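You operate a simulated robot arm through the tools that you are given. There is no shell and no other tool. Be economical: measure what you need, move in short steps, check, and stop when the job is done.

You run a simulated robot arm. Do the job below in one go: nothing can be reset, and whatever is moved stays where it is left.

Task
Blow the dust off the blue bearing block in the hood.
Fine: shut the drawer before the air goes on; shut the valve, put the block back, shut the drawer.

It is judged by the outcome, as a careful person would: the job done as asked, and still so three seconds after it is handed in. It fails if anything else is knocked over, pushed out of place, dropped, spilled or broken.

Robot
A 6-joint arm with a two-finger parallel gripper, fixed in place. Base frame: the origin is at the foot of the arm, x ahead of it, y to its left, z up. Units: m, degrees, N and s.
With the tool pointing down near the work surface it reaches from about 0.32 to 0.7 m from the base axis. Its first joint turns from -166.0 to 166.0 degrees. Payload 4.1 kg.
The TCP is the grasp point between the finger pads, 0.023 m short of the fingertips. In the tool frame z runs along the fingers and y along their closing line. The gripper opens to 0.094 m. The fingers are 0.038 m wide and 0.01 m thick; the gripper's body (0.054 by 0.096 m) begins 0.039 m behind the TCP.
Orientation is told as [roll, pitch, yaw] about the base's x, y, z axes, in that order, counted from this pose: with the fingers straight down and closing along the base's y, the tool's x points along the base's -x, its y along +y and its z along -z.

Tools
- The arm moves only by the tool play_rows. Its argument "increments" is a list of rows, each a list of 3 entries, a list of its own where there are three numbers: the opening, from 0 (shut) to 1 (fully open), then the shift along the base's x, y, z in m, then the turn, a rotation vector about the base's x, y, z in degrees. In form: [[gripper, [tx, ty, tz], [wx, wy, wz]], ...]. A call has 1 to 8 rows; each row is the pose to reach, as a shift and turn from the pose commanded when the call began. A row lasts 0.2 s, in which the tool goes at most 0.05 m and 8.6 degrees; a call with a longer step from one row to the next is refused whole, and so is a gripper value outside its range. Where a pose cannot be reached the arm comes as near as it can. A force on the tool above 70 N (or 10 N above the force at the start of the call, whichever is more), or a blocked arm, ends the call early, and 0.2 s more pass. Each finger travels about 0.045 m/s and halts on what it meets, pressing with about 22 N; the grip force reading is that of the motor and also rises with nothing between the fingers. The clock runs only during rows and for 0.2 s after the last one: add rows that repeat a pose to give the fingers time. The reply holds the time, the measured pose of the TCP, the force on the tool along the base axes, the opening and the grip force, in the units named above and with some noise, and new pictures: "views" is both (left out), scene, wrist or none.
- Cameras (640 x 400 px; columns grow to the right, rows downward): "scene" is fixed at [0.2185, 0.4988, 1.6956]; the picture's right is [-0.99, -0.13, 0.00], its down [-0.08, 0.65, -0.76] and it looks along [0.10, -0.75, -0.65] (base axes); focal length 329 px, centre (320, 200). "wrist" rides on the gripper at [0.086, 0.016, -0.075] in the tool frame; the picture's right is [-0.18, 0.98, 0.00], its down [-0.58, -0.11, -0.81] and it looks along [-0.79, -0.15, 0.59] (tool axes); focal length 243 px, centre (320, 200).
- move_column(by): slides the trunk up (or, below 0, down) by that many m; the arm rides with it, the base frame stays. It gives what a move gives, with no picture.
- probe_pixels(camera, pixels): there is no depth. For up to 12 entries [column, row, z] of the newest picture of that camera ("zoom" is the newest enlarged one), the place [x, y] in the base frame at which the ray of that pixel passes the height z, good to about 0.003 m. No time passes.
- zoom(camera, box): a new picture of the part [left, top, right, bottom] of that camera's present view, enlarged. No time passes.
- sign_off(): hands the job in; it is judged then, once.

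Go step by step. Measure first, check grasps and placings, and put right what went wrong. The budget is 80 turns and 200 pictures, counting those below and the enlarged ones. Unless the task says otherwise, let go and move clear before handing in, and close with one line.

The tools are called after "Request:" as name(argument=value, ...) on one line, values as JSON. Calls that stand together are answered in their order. play_rows: Moves the arm, as the interface text tells. Its arguments: {"type":"object","properties":{"increments":{"type":"array","items":{"type":"array"}},"views":{"type":"string","enum":["both","scene","wrist","none"]}},"required":["increments"]} The other tools are called the same way: move_column (by) slides the trunk up or down; probe_pixels (camera, pixels) gives the place at which the rays of pixels pass given heights; zoom (camera, box) takes an enlarged picture of a part of a camera's view; sign_off () hands the job in.

At the start:

```text
time_s: 0.0
position: [0.1766, -0.3179, 1.3335]
orientation: [-0.1, 0.1, 0.0]
ft_force: [0.0, -0.9, 0.5]
width: 0.0943
grip_force: 0.1
trunk travel left (down, up): [-0.525, 0.065]
```

scene: 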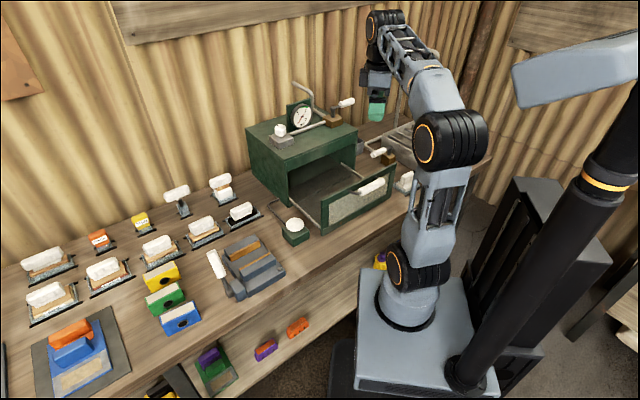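
wrist: 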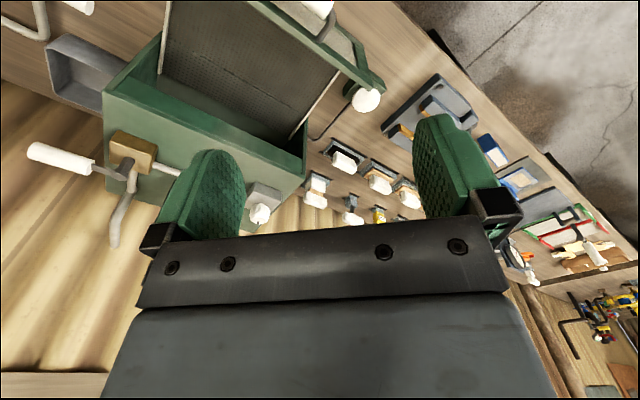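

The scene shows a green hood with an open drawer (about 350,195), valves and a gauge on top, and a blue block near (180,318). I'll enlarge these areas first.

Request:
zoom(camera="scene", box=[230, 70, 430, 260])

Request:
zoom(camera="scene", box=[120, 200, 320, 350])

Request:
zoom(camera="wrist", box=[0, 0, 400, 250])

```text
2.11 times, centred on (330, 165) of scene
```

zoom: 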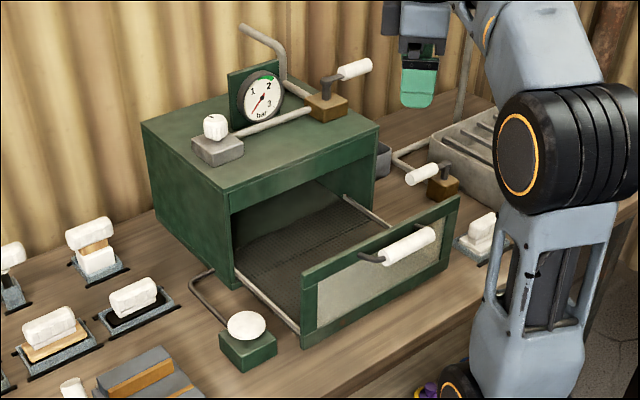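

```text
2.67 times, centred on (220, 275) of scene
```

zoom: 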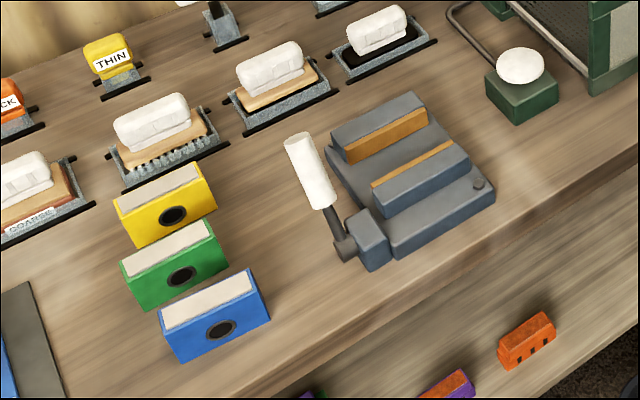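

```text
1.60 times, centred on (200, 125) of wrist
```

zoom: 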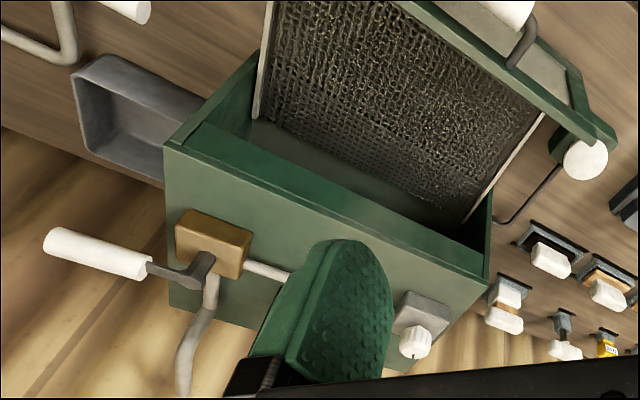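

The hood has a gauge, a knob, a lever valve on top and a white push button at its left. I'll enlarge the gauge, valve, button and block more closely.

Request:
zoom(camera="scene", box=[265, 80, 365, 150])

Request:
zoom(camera="scene", box=[350, 130, 430, 190])

Request:
zoom(camera="scene", box=[140, 255, 220, 340])

Request:
zoom(camera="scene", box=[0, 180, 240, 400])

```text
5.71 times, centred on (315, 115) of scene
```

zoom: 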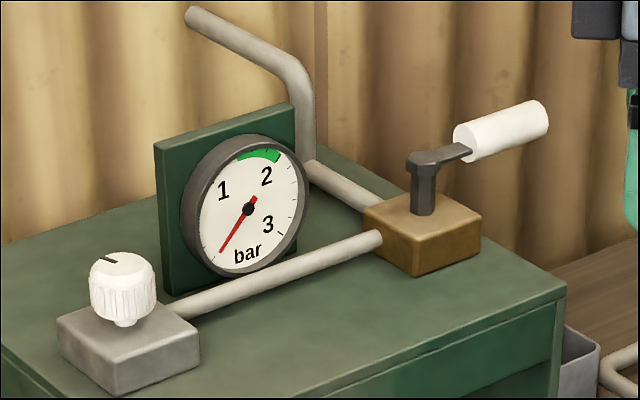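

```text
6.67 times, centred on (390, 160) of scene
```

zoom: 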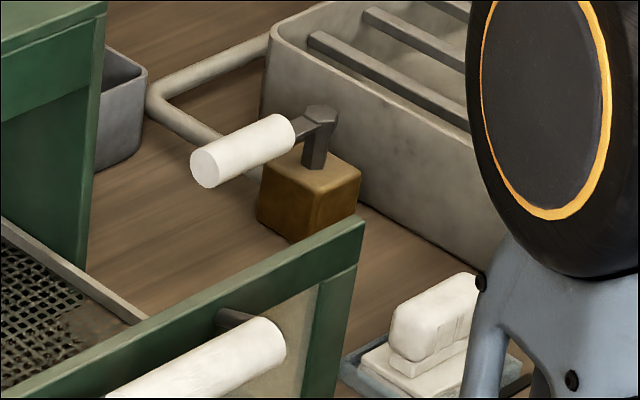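

```text
4.71 times, centred on (180, 298) of scene
```

zoom: 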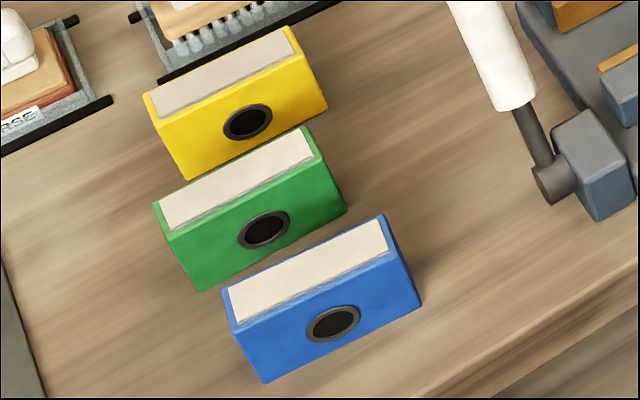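

```text
1.82 times, centred on (120, 290) of scene
```

zoom: 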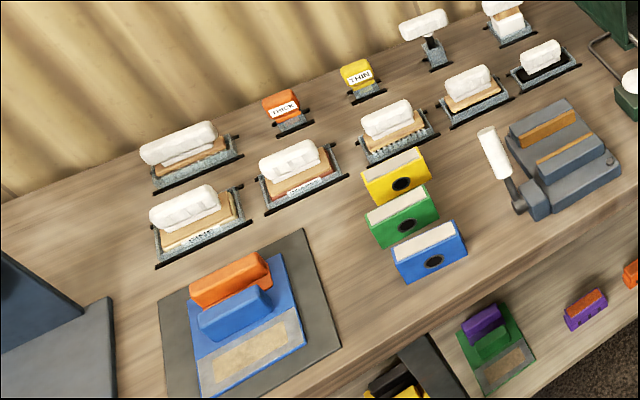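

The gauge reads near 0 with its green band around 2 bar, and the lever points away to the right. The blue block is at (180,318). I'll probe the key points.

Request:
probe_pixels(camera="scene", pixels=[[168.3, 336.9, 0.86], [201.4, 319.9, 0.86], [161.3, 323.9, 0.9], [195.3, 311.2, 0.9], [159.2, 317.1, 0.9], [192.7, 301.2, 0.9], [159.2, 317.1, 0.92], [192.7, 301.2, 0.92], [161.3, 323.9, 0.92], [289.7, 206.7, 0.86], [321.5, 234.7, 0.86], [390.2, 196.3, 0.86]])

Request:
probe_pixels(camera="scene", pixels=[[321.5, 203.4, 0.95], [395.4, 163.6, 0.95], [360.5, 194, 0.95], [384.5, 181.6, 0.95], [245.6, 128.5, 1.05], [287.3, 158.8, 1.05], [357.5, 129.5, 1.05], [281, 130, 1.1], [347, 103, 1.15], [334, 122, 1.05], [295, 224, 0.9], [378, 152, 0.95]])

```text
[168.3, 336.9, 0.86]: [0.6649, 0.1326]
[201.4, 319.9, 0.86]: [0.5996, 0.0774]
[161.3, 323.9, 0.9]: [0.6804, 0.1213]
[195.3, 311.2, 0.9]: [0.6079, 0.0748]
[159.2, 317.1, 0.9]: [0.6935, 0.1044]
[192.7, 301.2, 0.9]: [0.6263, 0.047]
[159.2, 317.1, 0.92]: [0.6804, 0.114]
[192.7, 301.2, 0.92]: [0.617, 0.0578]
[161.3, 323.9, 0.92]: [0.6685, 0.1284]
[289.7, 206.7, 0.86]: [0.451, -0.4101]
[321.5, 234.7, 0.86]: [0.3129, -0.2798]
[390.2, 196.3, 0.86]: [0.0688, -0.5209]
```

```text
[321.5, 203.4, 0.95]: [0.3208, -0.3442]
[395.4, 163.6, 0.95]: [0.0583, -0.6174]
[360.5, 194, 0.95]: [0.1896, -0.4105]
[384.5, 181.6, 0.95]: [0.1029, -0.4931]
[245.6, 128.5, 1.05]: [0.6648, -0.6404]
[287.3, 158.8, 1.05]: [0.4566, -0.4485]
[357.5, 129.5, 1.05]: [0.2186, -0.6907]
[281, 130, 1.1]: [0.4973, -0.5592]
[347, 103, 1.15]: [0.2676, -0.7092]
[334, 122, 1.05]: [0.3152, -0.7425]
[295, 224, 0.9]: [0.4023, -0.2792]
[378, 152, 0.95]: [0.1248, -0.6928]
```

Hood top comes out near z 1.076 and drawer panel top near 1.007. Now I'll probe the lever, pipe, knob and handle heights to get directions.

Request:
probe_pixels(camera="scene", pixels=[[333.4, 107.5, 1.13], [342, 106.2, 1.13], [353, 101, 1.13], [291, 132.5, 1.09], [331, 121, 1.09], [285, 124.5, 1.12], [281.5, 138, 1.076], [334, 127, 1.076], [372, 188, 0.94], [360.5, 194, 0.94], [384.5, 181.6, 0.94], [295, 223, 0.92]])

Request:
zoom(camera="scene", box=[270, 150, 410, 250])

```text
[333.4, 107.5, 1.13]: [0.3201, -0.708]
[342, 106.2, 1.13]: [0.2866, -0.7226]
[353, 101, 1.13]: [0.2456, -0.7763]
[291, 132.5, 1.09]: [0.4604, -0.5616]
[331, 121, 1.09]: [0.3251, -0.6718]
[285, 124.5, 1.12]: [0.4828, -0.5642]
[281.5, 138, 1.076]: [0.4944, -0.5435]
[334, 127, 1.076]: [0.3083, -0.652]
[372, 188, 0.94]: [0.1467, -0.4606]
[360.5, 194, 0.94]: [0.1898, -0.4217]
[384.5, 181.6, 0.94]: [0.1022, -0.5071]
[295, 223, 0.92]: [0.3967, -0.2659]
```

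```text
4.00 times, centred on (340, 200) of scene
```

zoom: 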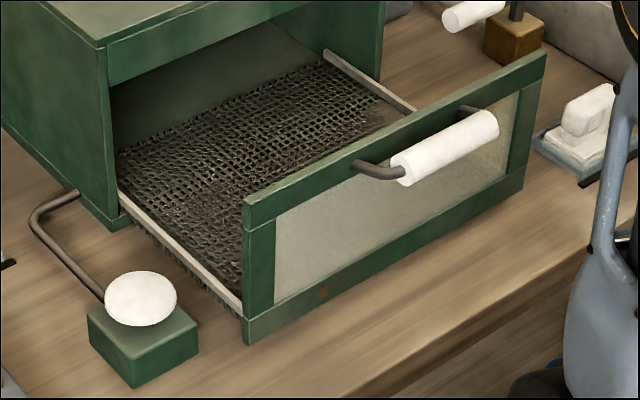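

The lever runs along the pipe toward (-0.07,-0.07). The block's long side points about 40° off x, so I want yaw near +40. I'll move toward a hover over the block while turning.

Request:
play_rows(increments=[[1, [0.03, 0.027, 0], [0, 0, 5]], [1, [0.06, 0.054, 0], [0, 0, 10]], [1, [0.09, 0.081, 0], [0, 0, 15]], [1, [0.12, 0.108, 0], [0, 0, 20]], [1, [0.15, 0.135, 0], [0, 0, 25]], [1, [0.18, 0.162, 0], [0, 0, 30]], [1, [0.21, 0.19, 0], [0, 0, 35]], [1, [0.24, 0.22, 0], [0, 0, 40]]], views="wrist")

```text
time_s: 1.8
position: [0.4173, -0.0972, 1.3337]
orientation: [0.0, 0.1, 40.1]
ft_force: [1.0, -0.5, 0.1]
width: 0.0941
grip_force: 0.2
trunk travel left (down, up): [-0.525, 0.065]
```

wrist: 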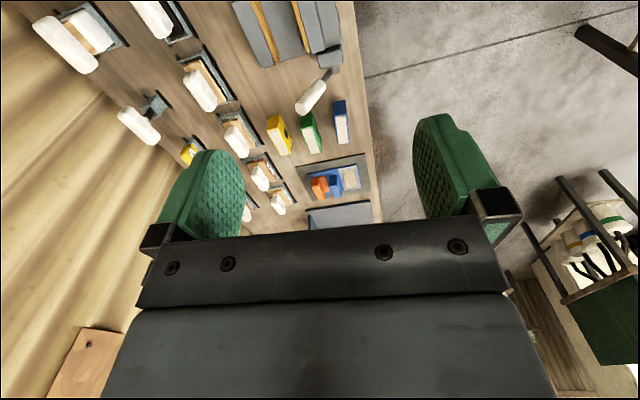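

The arm tracks well, and the three blocks show at (280–345,130). I'll move on toward the block and lower to about 1.12.

Request:
play_rows(increments=[[1, [0.025, 0.021, -0.03], [0, 0, 0]], [1, [0.05, 0.042, -0.06], [0, 0, 0]], [1, [0.075, 0.063, -0.09], [0, 0, 0]], [1, [0.1, 0.084, -0.12], [0, 0, 0]], [1, [0.125, 0.105, -0.15], [0, 0, 0]], [1, [0.15, 0.126, -0.18], [0, 0, 0]], [1, [0.165, 0.14, -0.2], [0, 0, 0]], [1, [0.165, 0.14, -0.2], [0, 0, 0]]])

```text
time_s: 3.6
position: [0.5828, 0.0415, 1.1334]
orientation: [0.0, 0.0, 40.0]
ft_force: [0.3, 0.8, -0.4]
width: 0.0942
grip_force: 0.1
trunk travel left (down, up): [-0.525, 0.065]
```

scene: 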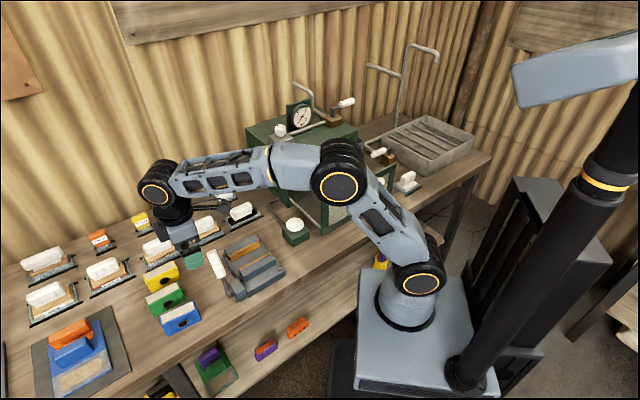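
wrist: 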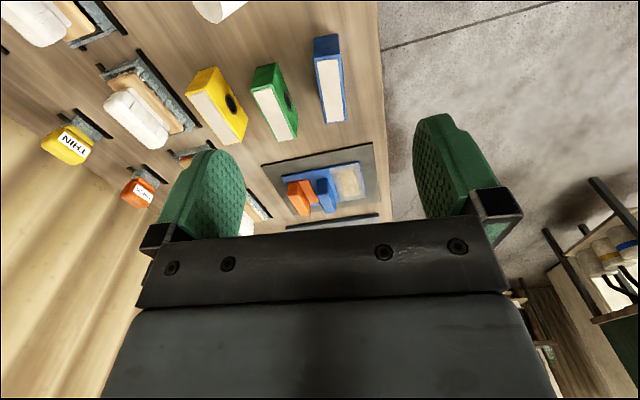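

The blue block is at (330,80) in the wrist view. I'll enlarge it in both cameras for a precise outline.

Request:
zoom(camera="wrist", box=[240, 20, 400, 140])

Request:
zoom(camera="scene", box=[150, 285, 214, 345])

```text
3.33 times, centred on (320, 80) of wrist
```

zoom: 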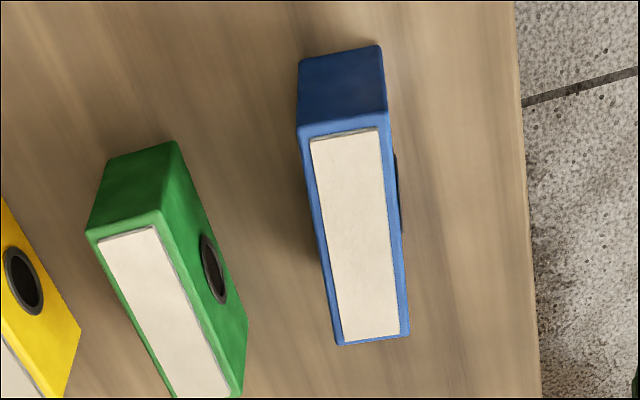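

```text
6.67 times, centred on (182, 315) of scene
```

zoom: 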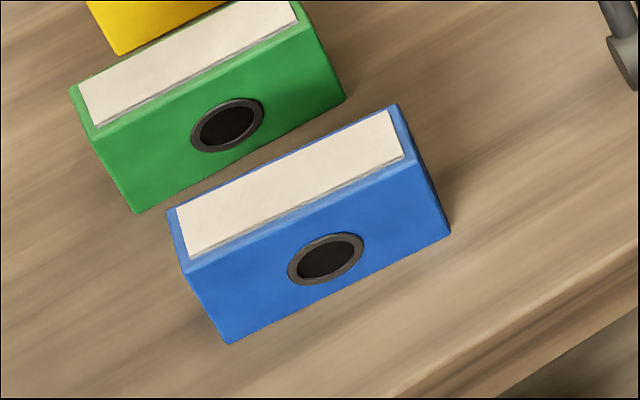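

Request:
probe_pixels(camera="wrist", pixels=[[313.4, 61.4, 0.91], [339.8, 54.5, 0.91], [347, 119.6, 0.91], [325.1, 123.5, 0.91], [314, 38.6, 0.86], [338, 33.8, 0.86], [313.4, 61.4, 0.92], [339.8, 54.5, 0.92], [347, 119.6, 0.92], [325.1, 123.5, 0.92]])

Request:
probe_pixels(camera="zoom", pixels=[[167, 210, 0.91], [188, 272, 0.91], [397, 103, 0.91], [415, 155, 0.91], [230, 343, 0.86], [450, 235, 0.86], [167, 210, 0.92], [188, 272, 0.92], [397, 103, 0.92], [415, 155, 0.92]])

```text
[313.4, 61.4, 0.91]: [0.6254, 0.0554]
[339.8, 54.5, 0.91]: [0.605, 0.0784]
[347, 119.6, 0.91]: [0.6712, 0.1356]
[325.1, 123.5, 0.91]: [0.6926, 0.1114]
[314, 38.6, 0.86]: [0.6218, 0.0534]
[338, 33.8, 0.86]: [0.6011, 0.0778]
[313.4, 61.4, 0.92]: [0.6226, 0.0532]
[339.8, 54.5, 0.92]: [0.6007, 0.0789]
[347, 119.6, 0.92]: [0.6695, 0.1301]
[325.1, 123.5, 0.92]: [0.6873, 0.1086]
```

```text
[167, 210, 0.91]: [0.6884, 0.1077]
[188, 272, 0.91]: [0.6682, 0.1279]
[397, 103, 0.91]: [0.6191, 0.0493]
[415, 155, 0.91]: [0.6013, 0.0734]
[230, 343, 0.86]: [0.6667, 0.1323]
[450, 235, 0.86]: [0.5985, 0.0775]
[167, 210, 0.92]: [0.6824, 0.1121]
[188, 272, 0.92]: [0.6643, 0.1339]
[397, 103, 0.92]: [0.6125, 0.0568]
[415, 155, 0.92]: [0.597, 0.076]
```

The block measures 0.088 × 0.031 × 0.055, centred at (0.6435, 0.093). I need to know the gap to the green block.

Request:
probe_pixels(camera="zoom", pixels=[[345, 97, 0.86], [135, 212, 0.86], [70, 88, 0.915], [98, 138, 0.915], [315, 28, 0.915]])

```text
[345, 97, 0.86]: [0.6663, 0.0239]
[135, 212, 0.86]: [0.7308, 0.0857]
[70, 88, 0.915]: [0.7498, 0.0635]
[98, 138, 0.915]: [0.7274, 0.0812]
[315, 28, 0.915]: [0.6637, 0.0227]
```

The green block's face is about 0.063 from the blue block's centre line, so an opening of 0.7 clears it. I'll go over the block and down to z about 0.97.

Request:
play_rows(increments=[[0.9, [0.02, 0.017, -0.02], [0, 0, -0.5]], [0.8, [0.04, 0.034, -0.05], [0, 0, -1]], [0.7, [0.0607, 0.0516, -0.08], [0, 0, -1]], [0.7, [0.0607, 0.0516, -0.11], [0, 0, -1]], [0.7, [0.0607, 0.0516, -0.14], [0, 0, -1]], [0.7, [0.0607, 0.0516, -0.165], [0, 0, -1]], [0.7, [0.0607, 0.0516, -0.165], [0, 0, -1]]])

```text
time_s: 5.2
position: [0.6437, 0.094, 0.967]
orientation: [0.0, 0.0, 39.0]
ft_force: [-0.2, 1.0, 0.0]
width: 0.0658
grip_force: 0.0
trunk travel left (down, up): [-0.525, 0.065]
```

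scene: 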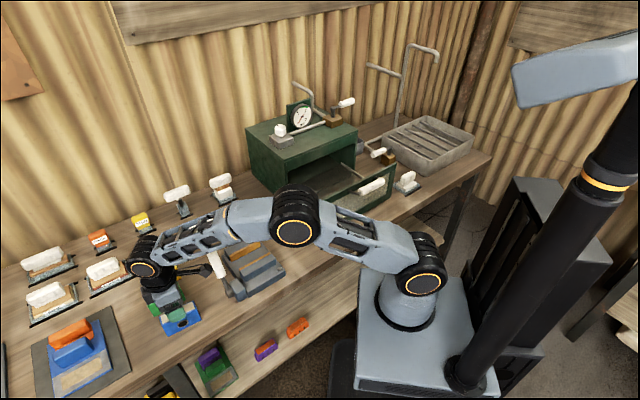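
wrist: 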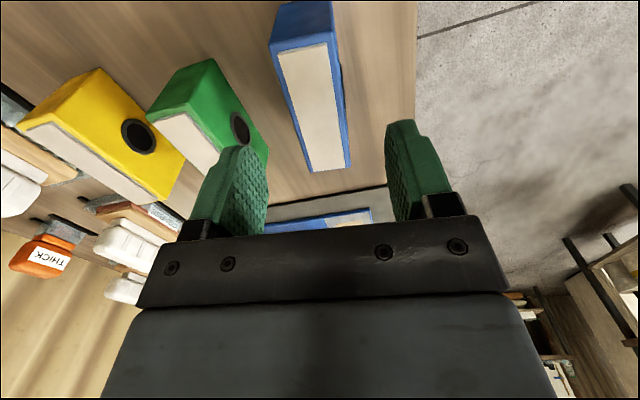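

The fingers straddle the block correctly. The forearm passes near the vise's white handle around (215,262), so I'll check that clearance before lowering.

Request:
zoom(camera="scene", box=[110, 200, 300, 340])

Request:
probe_pixels(camera="scene", pixels=[[211, 254, 0.92], [211, 254, 0.95], [221, 280, 0.9], [205, 271, 1.0], [205, 271, 0.95]])

```text
2.86 times, centred on (205, 270) of scene
```

zoom: 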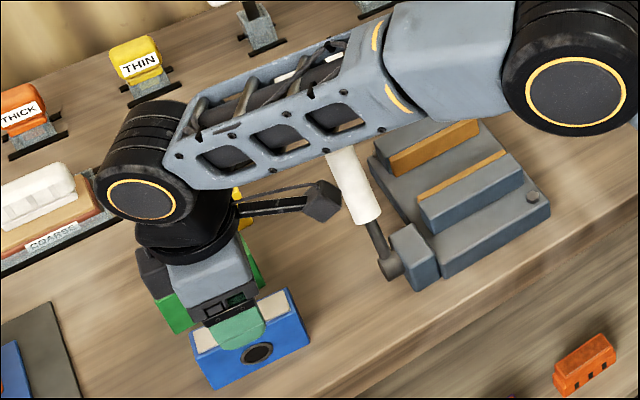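

```text
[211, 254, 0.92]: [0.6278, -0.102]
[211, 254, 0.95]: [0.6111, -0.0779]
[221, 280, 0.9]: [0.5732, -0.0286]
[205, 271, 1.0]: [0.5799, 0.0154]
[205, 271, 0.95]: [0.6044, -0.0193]
```

The handle (z below about 0.95) is well under the forearm and about 7 cm from the camera bracket. I'll lower to z 0.893.

Request:
play_rows(increments=[[0.7, [0, -0.0008, -0.025], [0, 0, 0]], [0.7, [0, -0.0008, -0.05], [0, 0, 0]], [0.7, [0, -0.0008, -0.072], [0, 0, 0]], [0.7, [0, -0.0008, -0.072], [0, 0, 0]]])

```text
time_s: 6.2
position: [0.6432, 0.0921, 0.8952]
orientation: [0.0, 0.0, 39.0]
ft_force: [0.3, 0.1, -0.5]
width: 0.0658
grip_force: 0.0
trunk travel left (down, up): [-0.525, 0.065]
```

scene: 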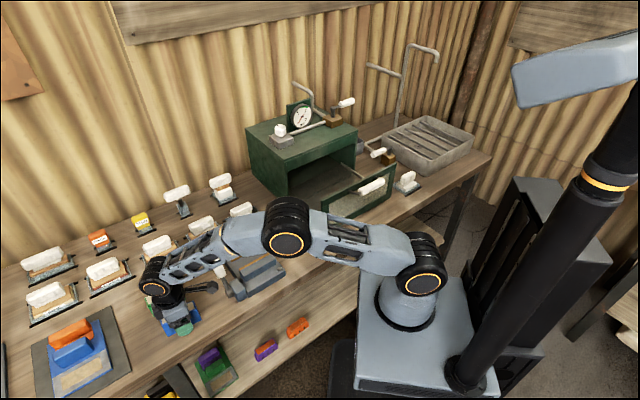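
wrist: 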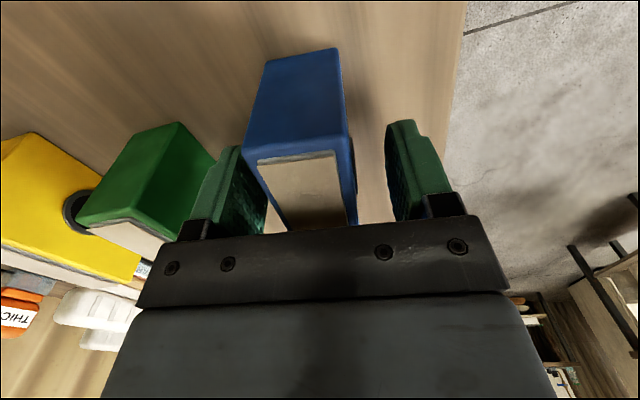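

The block sits between the fingers at (300,140). I'll close on it.

Request:
play_rows(increments=[[0.5, [0, 0, 0], [0, 0, 0]], [0.3, [0, 0, 0], [0, 0, 0]], [0.1, [0, 0, 0], [0, 0, 0]], [0.1, [0, 0, 0], [0, 0, 0]], [0.1, [0, 0, 0], [0, 0, 0]]], views="wrist")

```text
time_s: 7.4
position: [0.6428, 0.0921, 0.896]
orientation: [0.1, 0.0, 39.0]
ft_force: [-0.5, -0.7, -0.8]
width: 0.0318
grip_force: 22.0
trunk travel left (down, up): [-0.525, 0.065]
```

wrist: 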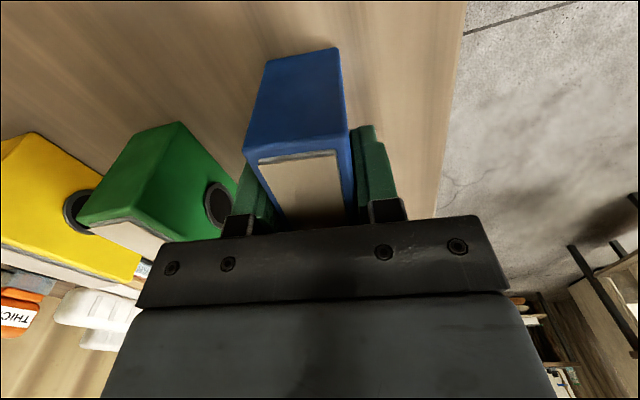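

Grip is firm (0.0318 m, 22 N). I'll lift straight up.

Request:
play_rows(increments=[[0.1, [0, 0, 0.03], [0, 0, 0]], [0.1, [0, 0, 0.07], [0, 0, 0]], [0.1, [0, 0, 0.11], [0, 0, 0]], [0.1, [0, 0, 0.15], [0, 0, 0]], [0.1, [0, 0, 0.19], [0, 0, 0]], [0.1, [0, 0, 0.23], [0, 0, 0]], [0.1, [-0.03, -0.02, 0.26], [0, 0, 0]], [0.1, [-0.06, -0.05, 0.28], [0, 0, 0]]], views="scene")

```text
time_s: 9.2
position: [0.5821, 0.0415, 1.1756]
orientation: [0.1, -0.1, 39.0]
ft_force: [-0.8, 0.3, -3.2]
width: 0.0317
grip_force: 21.5
trunk travel left (down, up): [-0.525, 0.065]
```

scene: 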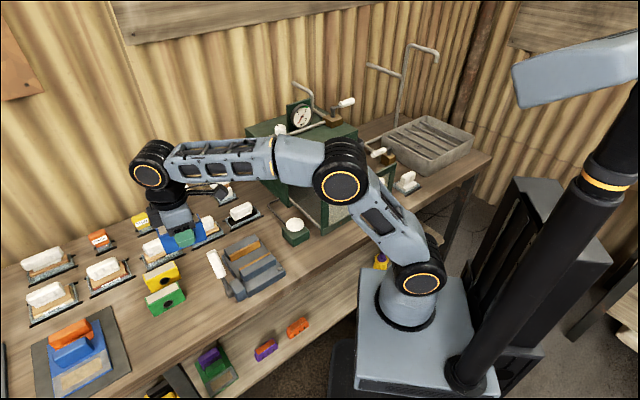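

The block is lifted cleanly. I'll carry it toward the drawer at a safe height.

Request:
play_rows(increments=[[0.1, [-0.022, -0.036, 0.01], [0, 0, 0.7]], [0.1, [-0.045, -0.073, 0.02], [0, 0, 1.4]], [0.1, [-0.067, -0.109, 0.03], [0, 0, 2.1]], [0.1, [-0.09, -0.146, 0.04], [0, 0, 2.8]], [0.1, [-0.112, -0.182, 0.05], [0, 0, 3.5]], [0.1, [-0.135, -0.219, 0.06], [0, 0, 4.2]], [0.1, [-0.16, -0.258, 0.07], [0, 0, 4.9]], [0.1, [-0.184, -0.295, 0.07], [0, 0, 5.6]]], views="none")

Request:
play_rows(increments=[[0.1, [-0.022, -0.036, 0], [0, 0, 0]], [0.1, [-0.045, -0.073, 0], [0, 0, 0]], [0.1, [-0.067, -0.109, 0], [0, 0, 0]], [0.1, [-0.09, -0.146, 0], [0, 0, 0]], [0.1, [-0.112, -0.182, 0], [0, 0, 0]], [0.1, [-0.135, -0.205, 0], [0, 0, 0]], [0.1, [-0.138, -0.21, 0], [0, 0, 0]], [0.1, [-0.138, -0.21, 0], [0, 0, 0]]])

```text
time_s: 11.0
position: [0.3976, -0.2551, 1.2467]
orientation: [0.2, 0.1, 44.7]
ft_force: [-0.5, -0.5, -4.3]
width: 0.0322
grip_force: 21.9
trunk travel left (down, up): [-0.525, 0.065]
```

```text
time_s: 12.8
position: [0.2607, -0.4631, 1.247]
orientation: [0.1, 0.0, 44.5]
ft_force: [-0.1, -0.2, -4.1]
width: 0.0318
grip_force: 22.3
trunk travel left (down, up): [-0.525, 0.065]
```

scene: 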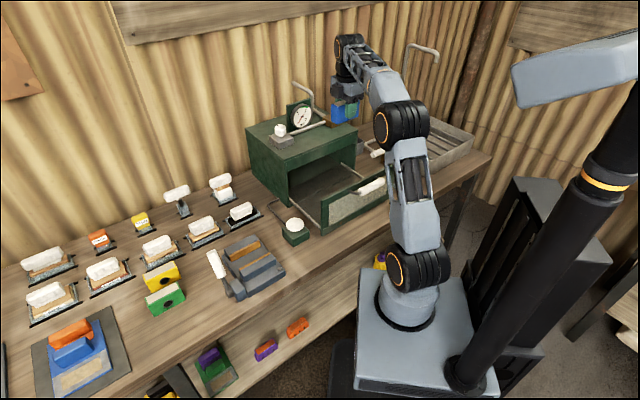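
wrist: 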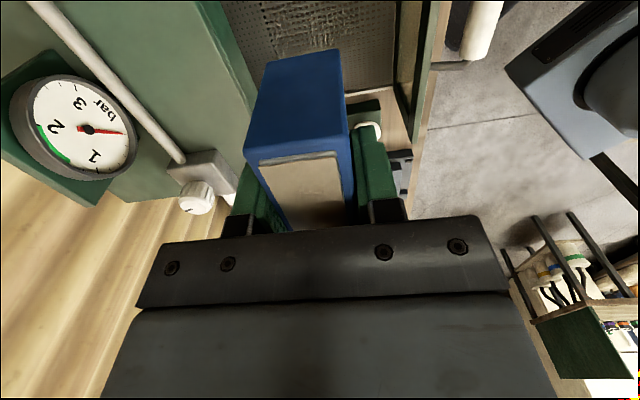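

The drawer's mesh shows at (310,40) with the panel at its right. I'll enlarge to measure the clearance.

Request:
zoom(camera="wrist", box=[170, 0, 490, 200])

Request:
probe_pixels(camera="wrist", pixels=[[193, 0, 1.076], [240, 70, 1.076], [433, 60, 1.0], [422, 110, 1.0], [413, 60, 0.9], [395, 40, 0.88], [265, 40, 0.88], [199, 195, 1.12], [185, 165, 1.1]])

```text
2.00 times, centred on (330, 100) of wrist
```

zoom: 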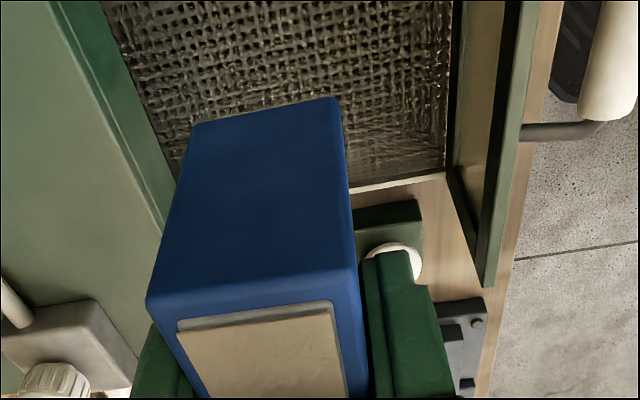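

```text
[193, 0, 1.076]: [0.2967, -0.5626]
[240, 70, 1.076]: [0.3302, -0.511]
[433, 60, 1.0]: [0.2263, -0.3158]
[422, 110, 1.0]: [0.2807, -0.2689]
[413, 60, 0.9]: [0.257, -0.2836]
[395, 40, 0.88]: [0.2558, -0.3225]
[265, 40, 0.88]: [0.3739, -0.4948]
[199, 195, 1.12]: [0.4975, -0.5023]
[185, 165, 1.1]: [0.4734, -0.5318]
```

The hood front is about 9 cm and the drawer panel about 11 cm from the tool line, so there is room. I'll descend to TCP z about 0.975.

Request:
play_rows(increments=[[0.1, [-0.002, 0.002, -0.034], [0, 0, 0]], [0.1, [-0.004, 0.004, -0.068], [0, 0, 0]], [0.1, [-0.004, 0.004, -0.102], [0, 0, 0]], [0.1, [-0.004, 0.004, -0.136], [0, 0, 0]], [0.1, [-0.004, 0.004, -0.17], [0, 0, 0]], [0.1, [-0.004, 0.004, -0.204], [0, 0, 0]], [0.1, [-0.004, 0.004, -0.238], [0, 0, 0]], [0.1, [-0.004, 0.004, -0.272], [0, 0, 0]]])

```text
time_s: 14.6
position: [0.2563, -0.4597, 0.9742]
orientation: [0.0, 0.0, 44.6]
ft_force: [0.5, 0.9, -3.4]
width: 0.0321
grip_force: 21.7
trunk travel left (down, up): [-0.525, 0.065]
```

scene: 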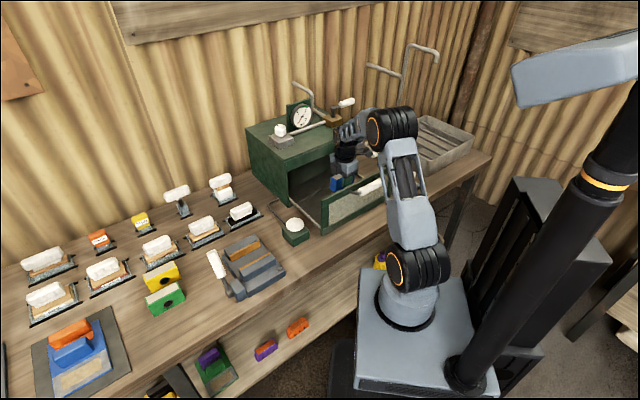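
wrist: 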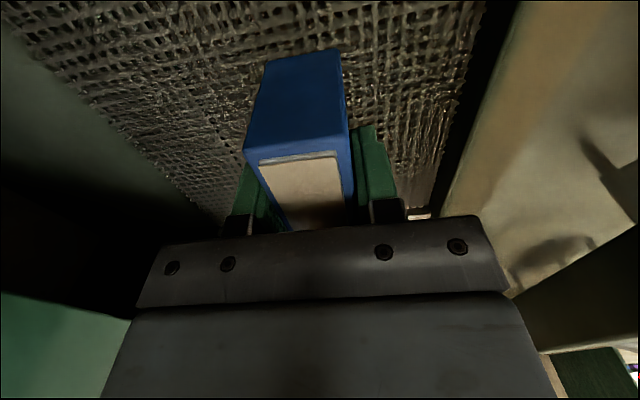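

The block is inside the open drawer. I'll check clearance around the forearm before going further down.

Request:
zoom(camera="scene", box=[270, 80, 430, 240])

```text
2.50 times, centred on (350, 160) of scene
```

zoom: 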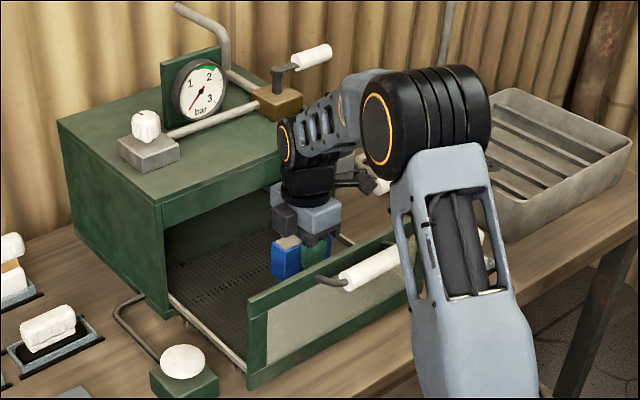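

Everything is clear. I'll lower in small steps and watch for contact.

Request:
play_rows(increments=[[0.1, [0, 0, -0.015], [0, 0, 0]], [0.1, [0, 0, -0.03], [0, 0, 0]], [0.1, [0, 0, -0.04], [0, 0, 0]], [0.1, [0, 0, -0.045], [0, 0, 0]]], views="wrist")

```text
time_s: 15.6
position: [0.2575, -0.4589, 0.93]
orientation: [0.0, 0.0, 44.6]
ft_force: [-0.3, -0.1, -3.2]
width: 0.0318
grip_force: 21.8
trunk travel left (down, up): [-0.525, 0.065]
```

wrist: 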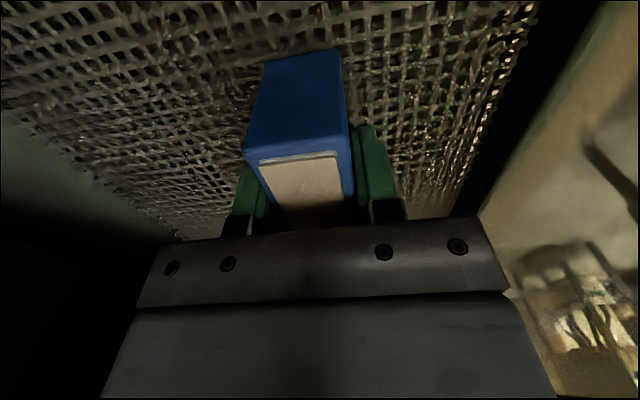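

Request:
play_rows(increments=[[0.1, [0, 0, -0.004], [0, 0, 0]], [0.1, [0, 0, -0.008], [0, 0, 0]], [0.1, [0, 0, -0.012], [0, 0, 0]]], views="wrist")

```text
time_s: 16.4
position: [0.2572, -0.4583, 0.9201]
orientation: [-0.2, 0.0, 44.6]
ft_force: [0.1, -1.5, 19.2]
width: 0.0319
grip_force: 22.4
trunk travel left (down, up): [-0.525, 0.065]
```

wrist: 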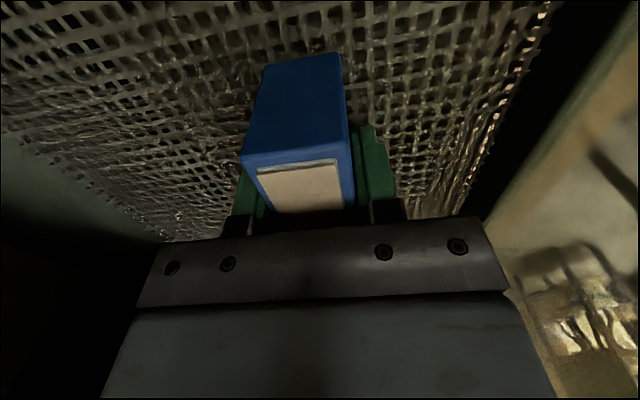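

Contact: the force went from -3 to +19 N at z 0.920, so the block is on the mesh. I'll ease off, open, and rise.

Request:
play_rows(increments=[[0.1, [0, 0, 0.0015], [0, 0, 0]], [0.4, [0, 0, 0.0015], [0, 0, 0]], [0.65, [0, 0, 0.0015], [0, 0, 0]], [0.65, [0, 0, 0.0015], [0, 0, 0]], [0.65, [0, 0, 0.0015], [0, 0, 0]]], views="wrist")

Request:
play_rows(increments=[[0.65, [0, 0, 0.03], [0, 0, 0]], [0.65, [0, 0, 0.065], [0, 0, 0]], [0.65, [0, 0, 0.1], [0, 0, 0]], [0.65, [0, 0, 0.14], [0, 0, 0]], [0.65, [0, 0, 0.18], [0, 0, 0]], [0.65, [0, 0, 0.22], [0, 0, 0]], [0.65, [0, 0, 0.26], [0, 0, 0]]])

```text
time_s: 17.6
position: [0.258, -0.4592, 0.9196]
orientation: [0.1, 0.0, 44.7]
ft_force: [0.5, 0.4, 0.8]
width: 0.0613
grip_force: 0.1
trunk travel left (down, up): [-0.525, 0.065]
```

wrist: 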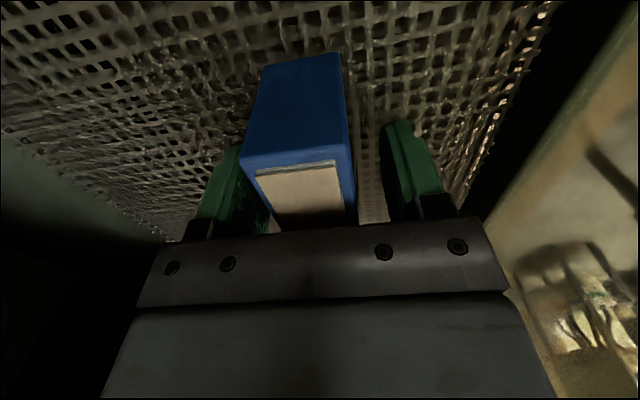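

```text
time_s: 19.2
position: [0.2546, -0.4582, 1.1817]
orientation: [0.0, 0.0, 44.6]
ft_force: [0.6, 0.0, -0.1]
width: 0.061
grip_force: 0.0
trunk travel left (down, up): [-0.525, 0.065]
```

scene: 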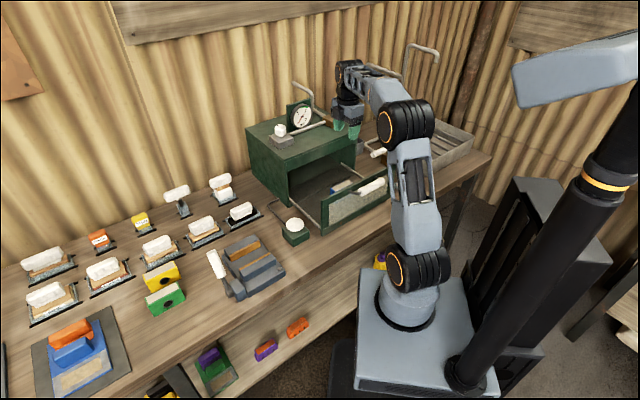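
wrist: 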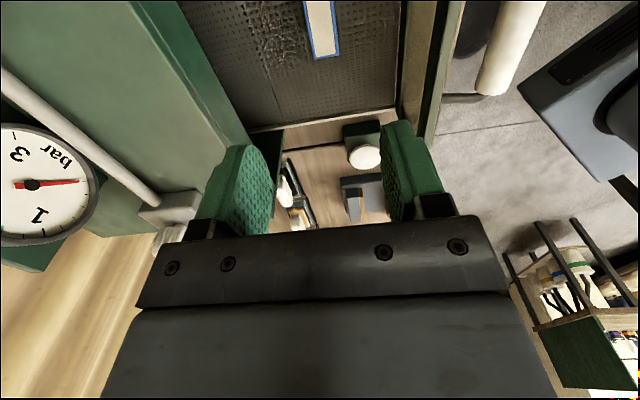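

The block rests on the mesh and the gripper is clear. Now I'll locate the drawer handle in the wrist view (about 510,45) and in the scene.

Request:
zoom(camera="wrist", box=[400, 0, 600, 125])

Request:
zoom(camera="scene", box=[300, 150, 410, 240])

Request:
probe_pixels(camera="scene", pixels=[[360.75, 192, 0.95], [382.5, 181.25, 0.95], [360.75, 192, 1.0], [382.5, 181.25, 1.0]])

Request:
probe_pixels(camera="wrist", pixels=[[492, 85, 0.95], [492, 85, 1.0], [530, 0, 0.95], [530, 0, 1.0], [450, 0, 1.0], [431, 100, 1.0], [425, 100, 1.0]])

```text
3.20 times, centred on (500, 62) of wrist
```

zoom: 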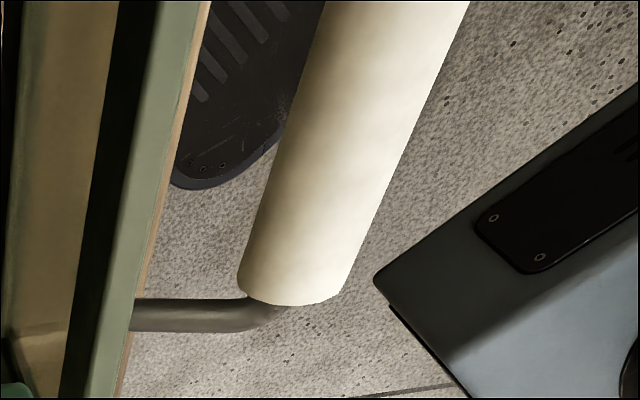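

```text
4.44 times, centred on (355, 195) of scene
```

zoom: 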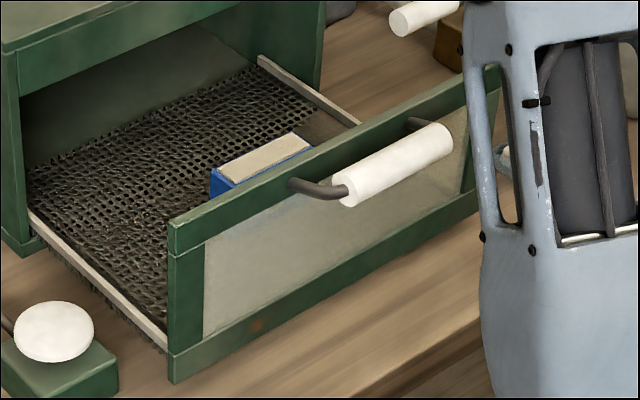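

```text
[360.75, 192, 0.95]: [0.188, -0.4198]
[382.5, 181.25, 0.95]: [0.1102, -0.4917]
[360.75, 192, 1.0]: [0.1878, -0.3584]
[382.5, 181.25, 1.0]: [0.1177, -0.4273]
```

```text
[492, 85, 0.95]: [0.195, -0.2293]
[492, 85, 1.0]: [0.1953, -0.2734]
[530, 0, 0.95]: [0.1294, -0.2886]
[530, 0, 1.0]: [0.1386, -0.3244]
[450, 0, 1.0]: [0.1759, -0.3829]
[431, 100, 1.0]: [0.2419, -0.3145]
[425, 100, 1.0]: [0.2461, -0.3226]
```

Combining both views, the handle is at about z 1.035 and centred near (0.153,-0.348). The drawer panel top is at about 1.03. I'll move above it with a narrower opening and look.

Request:
play_rows(increments=[[0.6, [-0.025, 0.028, 0], [0, 0, 0]], [0.58, [-0.05, 0.055, 0], [0, 0, 0]], [0.58, [-0.075, 0.083, 0], [0, 0, 0]], [0.58, [-0.1016, 0.1106, -0.02], [0, 0, 0]], [0.58, [-0.1016, 0.1106, -0.06], [0, 0, 0]], [0.58, [-0.1016, 0.1106, -0.06], [0, 0, 0]]])

```text
time_s: 20.6
position: [0.1541, -0.3475, 1.1177]
orientation: [0.0, -0.1, 44.6]
ft_force: [0.2, -0.4, -0.8]
width: 0.0545
grip_force: 0.0
trunk travel left (down, up): [-0.525, 0.065]
```

scene: 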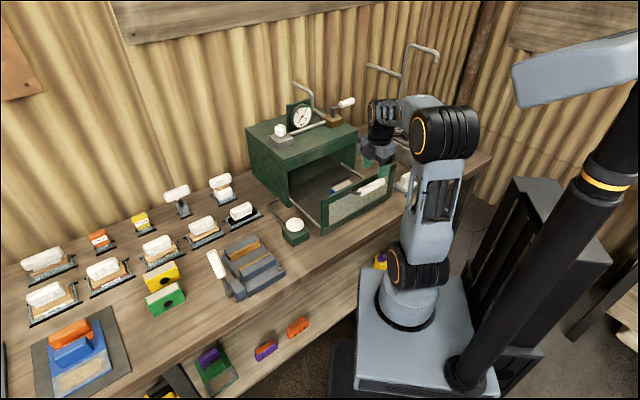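
wrist: 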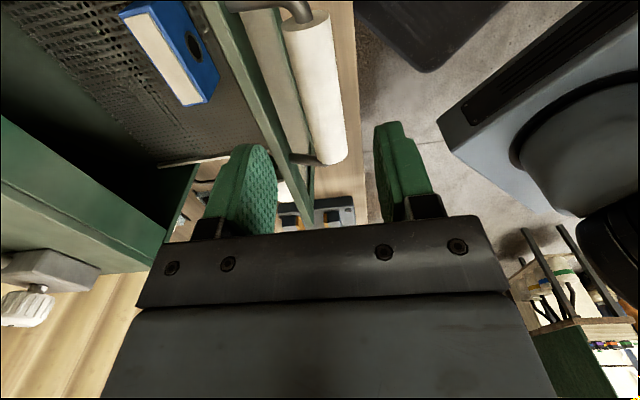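

The whole handle is visible from (305,20) to (330,160). I'll enlarge and probe to refine.

Request:
zoom(camera="wrist", box=[210, 0, 400, 200])

Request:
probe_pixels(camera="wrist", pixels=[[305, 20, 1.0], [331, 155, 1.0], [305, 20, 1.03], [331, 155, 1.03], [300, 160, 1.03], [245, 40, 1.03], [290, 120, 1.03]])

```text
2.00 times, centred on (305, 100) of wrist
```

zoom: 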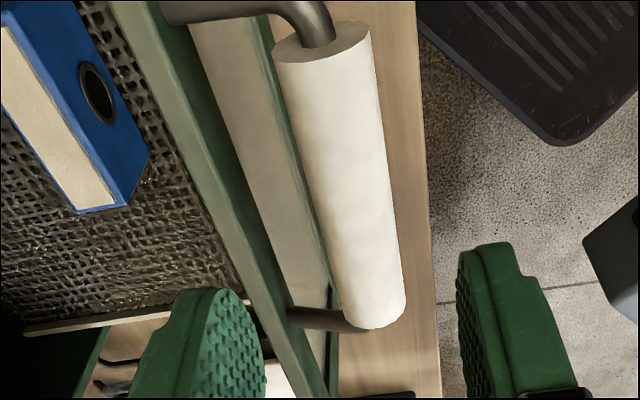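

```text
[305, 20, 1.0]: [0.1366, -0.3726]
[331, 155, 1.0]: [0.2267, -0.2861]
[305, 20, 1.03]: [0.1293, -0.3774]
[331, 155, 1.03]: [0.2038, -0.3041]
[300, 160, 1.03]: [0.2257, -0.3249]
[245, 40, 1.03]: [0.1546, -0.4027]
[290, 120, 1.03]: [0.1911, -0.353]
```

At z 1.03 both ends give a consistent line, and the gap behind the handle is about 2 cm. I'll descend with a 0.046 opening centred on the bar, stopping partway to check.

Request:
play_rows(increments=[[0.49, [0.006, 0.004, 0], [0, 0, 0]], [0.49, [0.0122, 0.0085, -0.015], [0, 0, 0]], [0.49, [0.0122, 0.0085, -0.028], [0, 0, 0]], [0.49, [0.0122, 0.0085, -0.028], [0, 0, 0]]])

```text
time_s: 21.6
position: [0.1676, -0.3393, 1.0897]
orientation: [0.0, 0.1, 44.4]
ft_force: [-0.4, -0.6, -1.0]
width: 0.0462
grip_force: 0.1
trunk travel left (down, up): [-0.525, 0.065]
```

scene: 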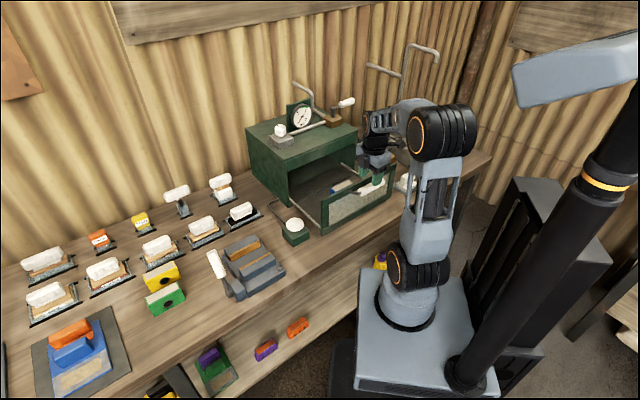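
wrist: 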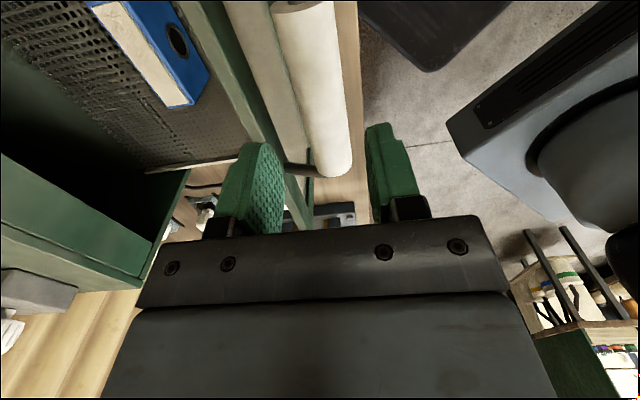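

Request:
probe_pixels(camera="wrist", pixels=[[302, 20, 1.03], [322, 100, 1.03], [337, 165, 1.03], [291, 100, 1.03], [351, 100, 1.03], [252, 100, 1.03]])

Request:
zoom(camera="wrist", box=[200, 60, 440, 240])

```text
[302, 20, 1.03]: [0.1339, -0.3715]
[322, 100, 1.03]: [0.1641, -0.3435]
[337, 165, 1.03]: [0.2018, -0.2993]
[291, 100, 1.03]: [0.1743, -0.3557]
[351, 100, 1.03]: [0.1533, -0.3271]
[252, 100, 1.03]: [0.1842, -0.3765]
```

```text
2.22 times, centred on (320, 150) of wrist
```

zoom: 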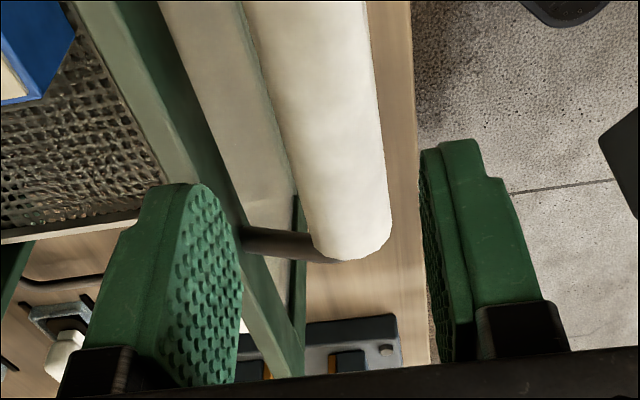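

The bar's centre line is within a millimetre of the tool (s≈-0.358), so I'll lower onto it.

Request:
play_rows(increments=[[0.49, [-0.0007, 0.0007, -0.01], [0, 0, 0]], [0.49, [-0.0007, 0.0007, -0.02], [0, 0, 0]], [0.49, [-0.0007, 0.0007, -0.03], [0, 0, 0]], [0.49, [-0.0007, 0.0007, -0.044], [0, 0, 0]], [0.49, [-0.0007, 0.0007, -0.044], [0, 0, 0]]])

```text
time_s: 22.8
position: [0.1678, -0.3381, 1.0471]
orientation: [0.0, 0.0, 44.6]
ft_force: [-0.3, 0.0, 0.3]
width: 0.0461
grip_force: 0.0
trunk travel left (down, up): [-0.525, 0.065]
```

scene: 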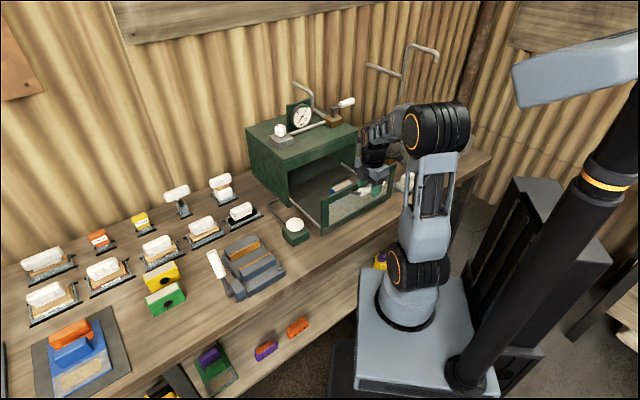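
wrist: 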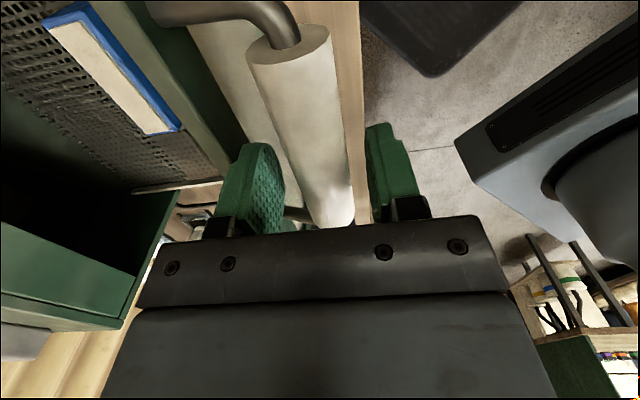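

No contact on the way down, and the bar lies between the fingers. I'll close on it.

Request:
play_rows(increments=[[0.3, [0, 0, 0], [0, 0, 0]], [0.15, [0, 0, 0], [0, 0, 0]], [0.15, [0, 0, 0], [0, 0, 0]]], views="wrist")

```text
time_s: 23.6
position: [0.1669, -0.3377, 1.0475]
orientation: [0.0, -0.1, 44.7]
ft_force: [-1.6, 1.2, -1.6]
width: 0.0267
grip_force: 44.8
trunk travel left (down, up): [-0.525, 0.065]
```

wrist: 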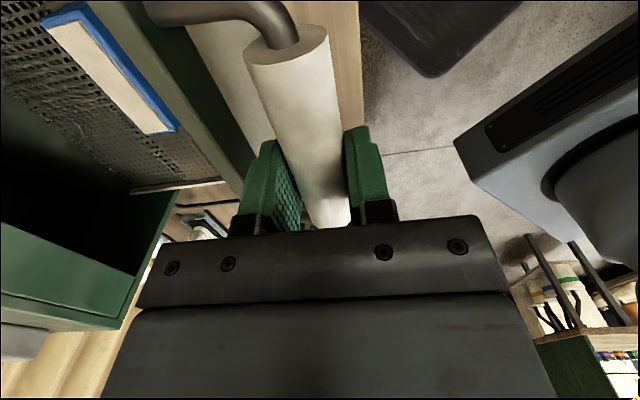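

The bar is held (0.027 m). I'll push the drawer gently inward along (0.702,-0.712).

Request:
play_rows(increments=[[0.15, [0.004, -0.004, 0], [0, 0, 0]], [0.15, [0.011, -0.0112, 0], [0, 0, 0]], [0.15, [0.0211, -0.0214, 0], [0, 0, 0]], [0.15, [0.0316, -0.032, 0], [0, 0, 0]], [0.15, [0.0421, -0.0427, 0], [0, 0, 0]], [0.15, [0.0526, -0.0534, 0], [0, 0, 0]], [0.15, [0.0632, -0.0641, 0], [0, 0, 0]], [0.15, [0.0702, -0.0712, 0], [0, 0, 0]]])

```text
time_s: 25.4
position: [0.2384, -0.4079, 1.0463]
orientation: [0.0, 0.1, 44.6]
ft_force: [5.7, 6.1, -7.9]
width: 0.0264
grip_force: 44.6
trunk travel left (down, up): [-0.525, 0.065]
```

scene: 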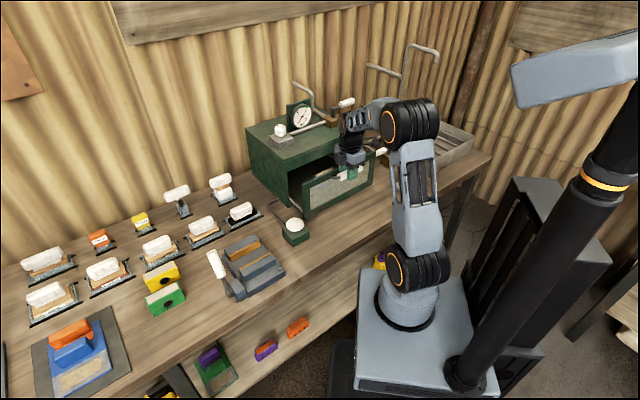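
wrist: 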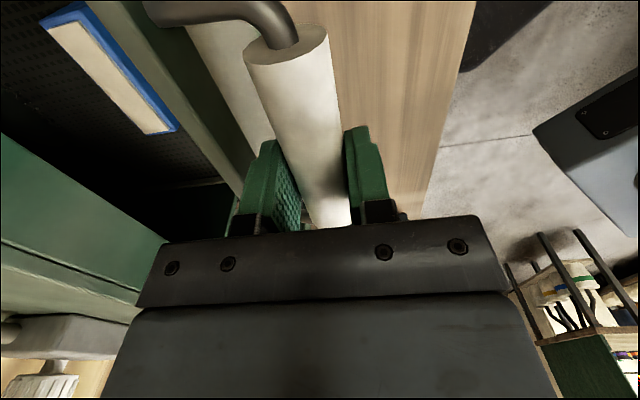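

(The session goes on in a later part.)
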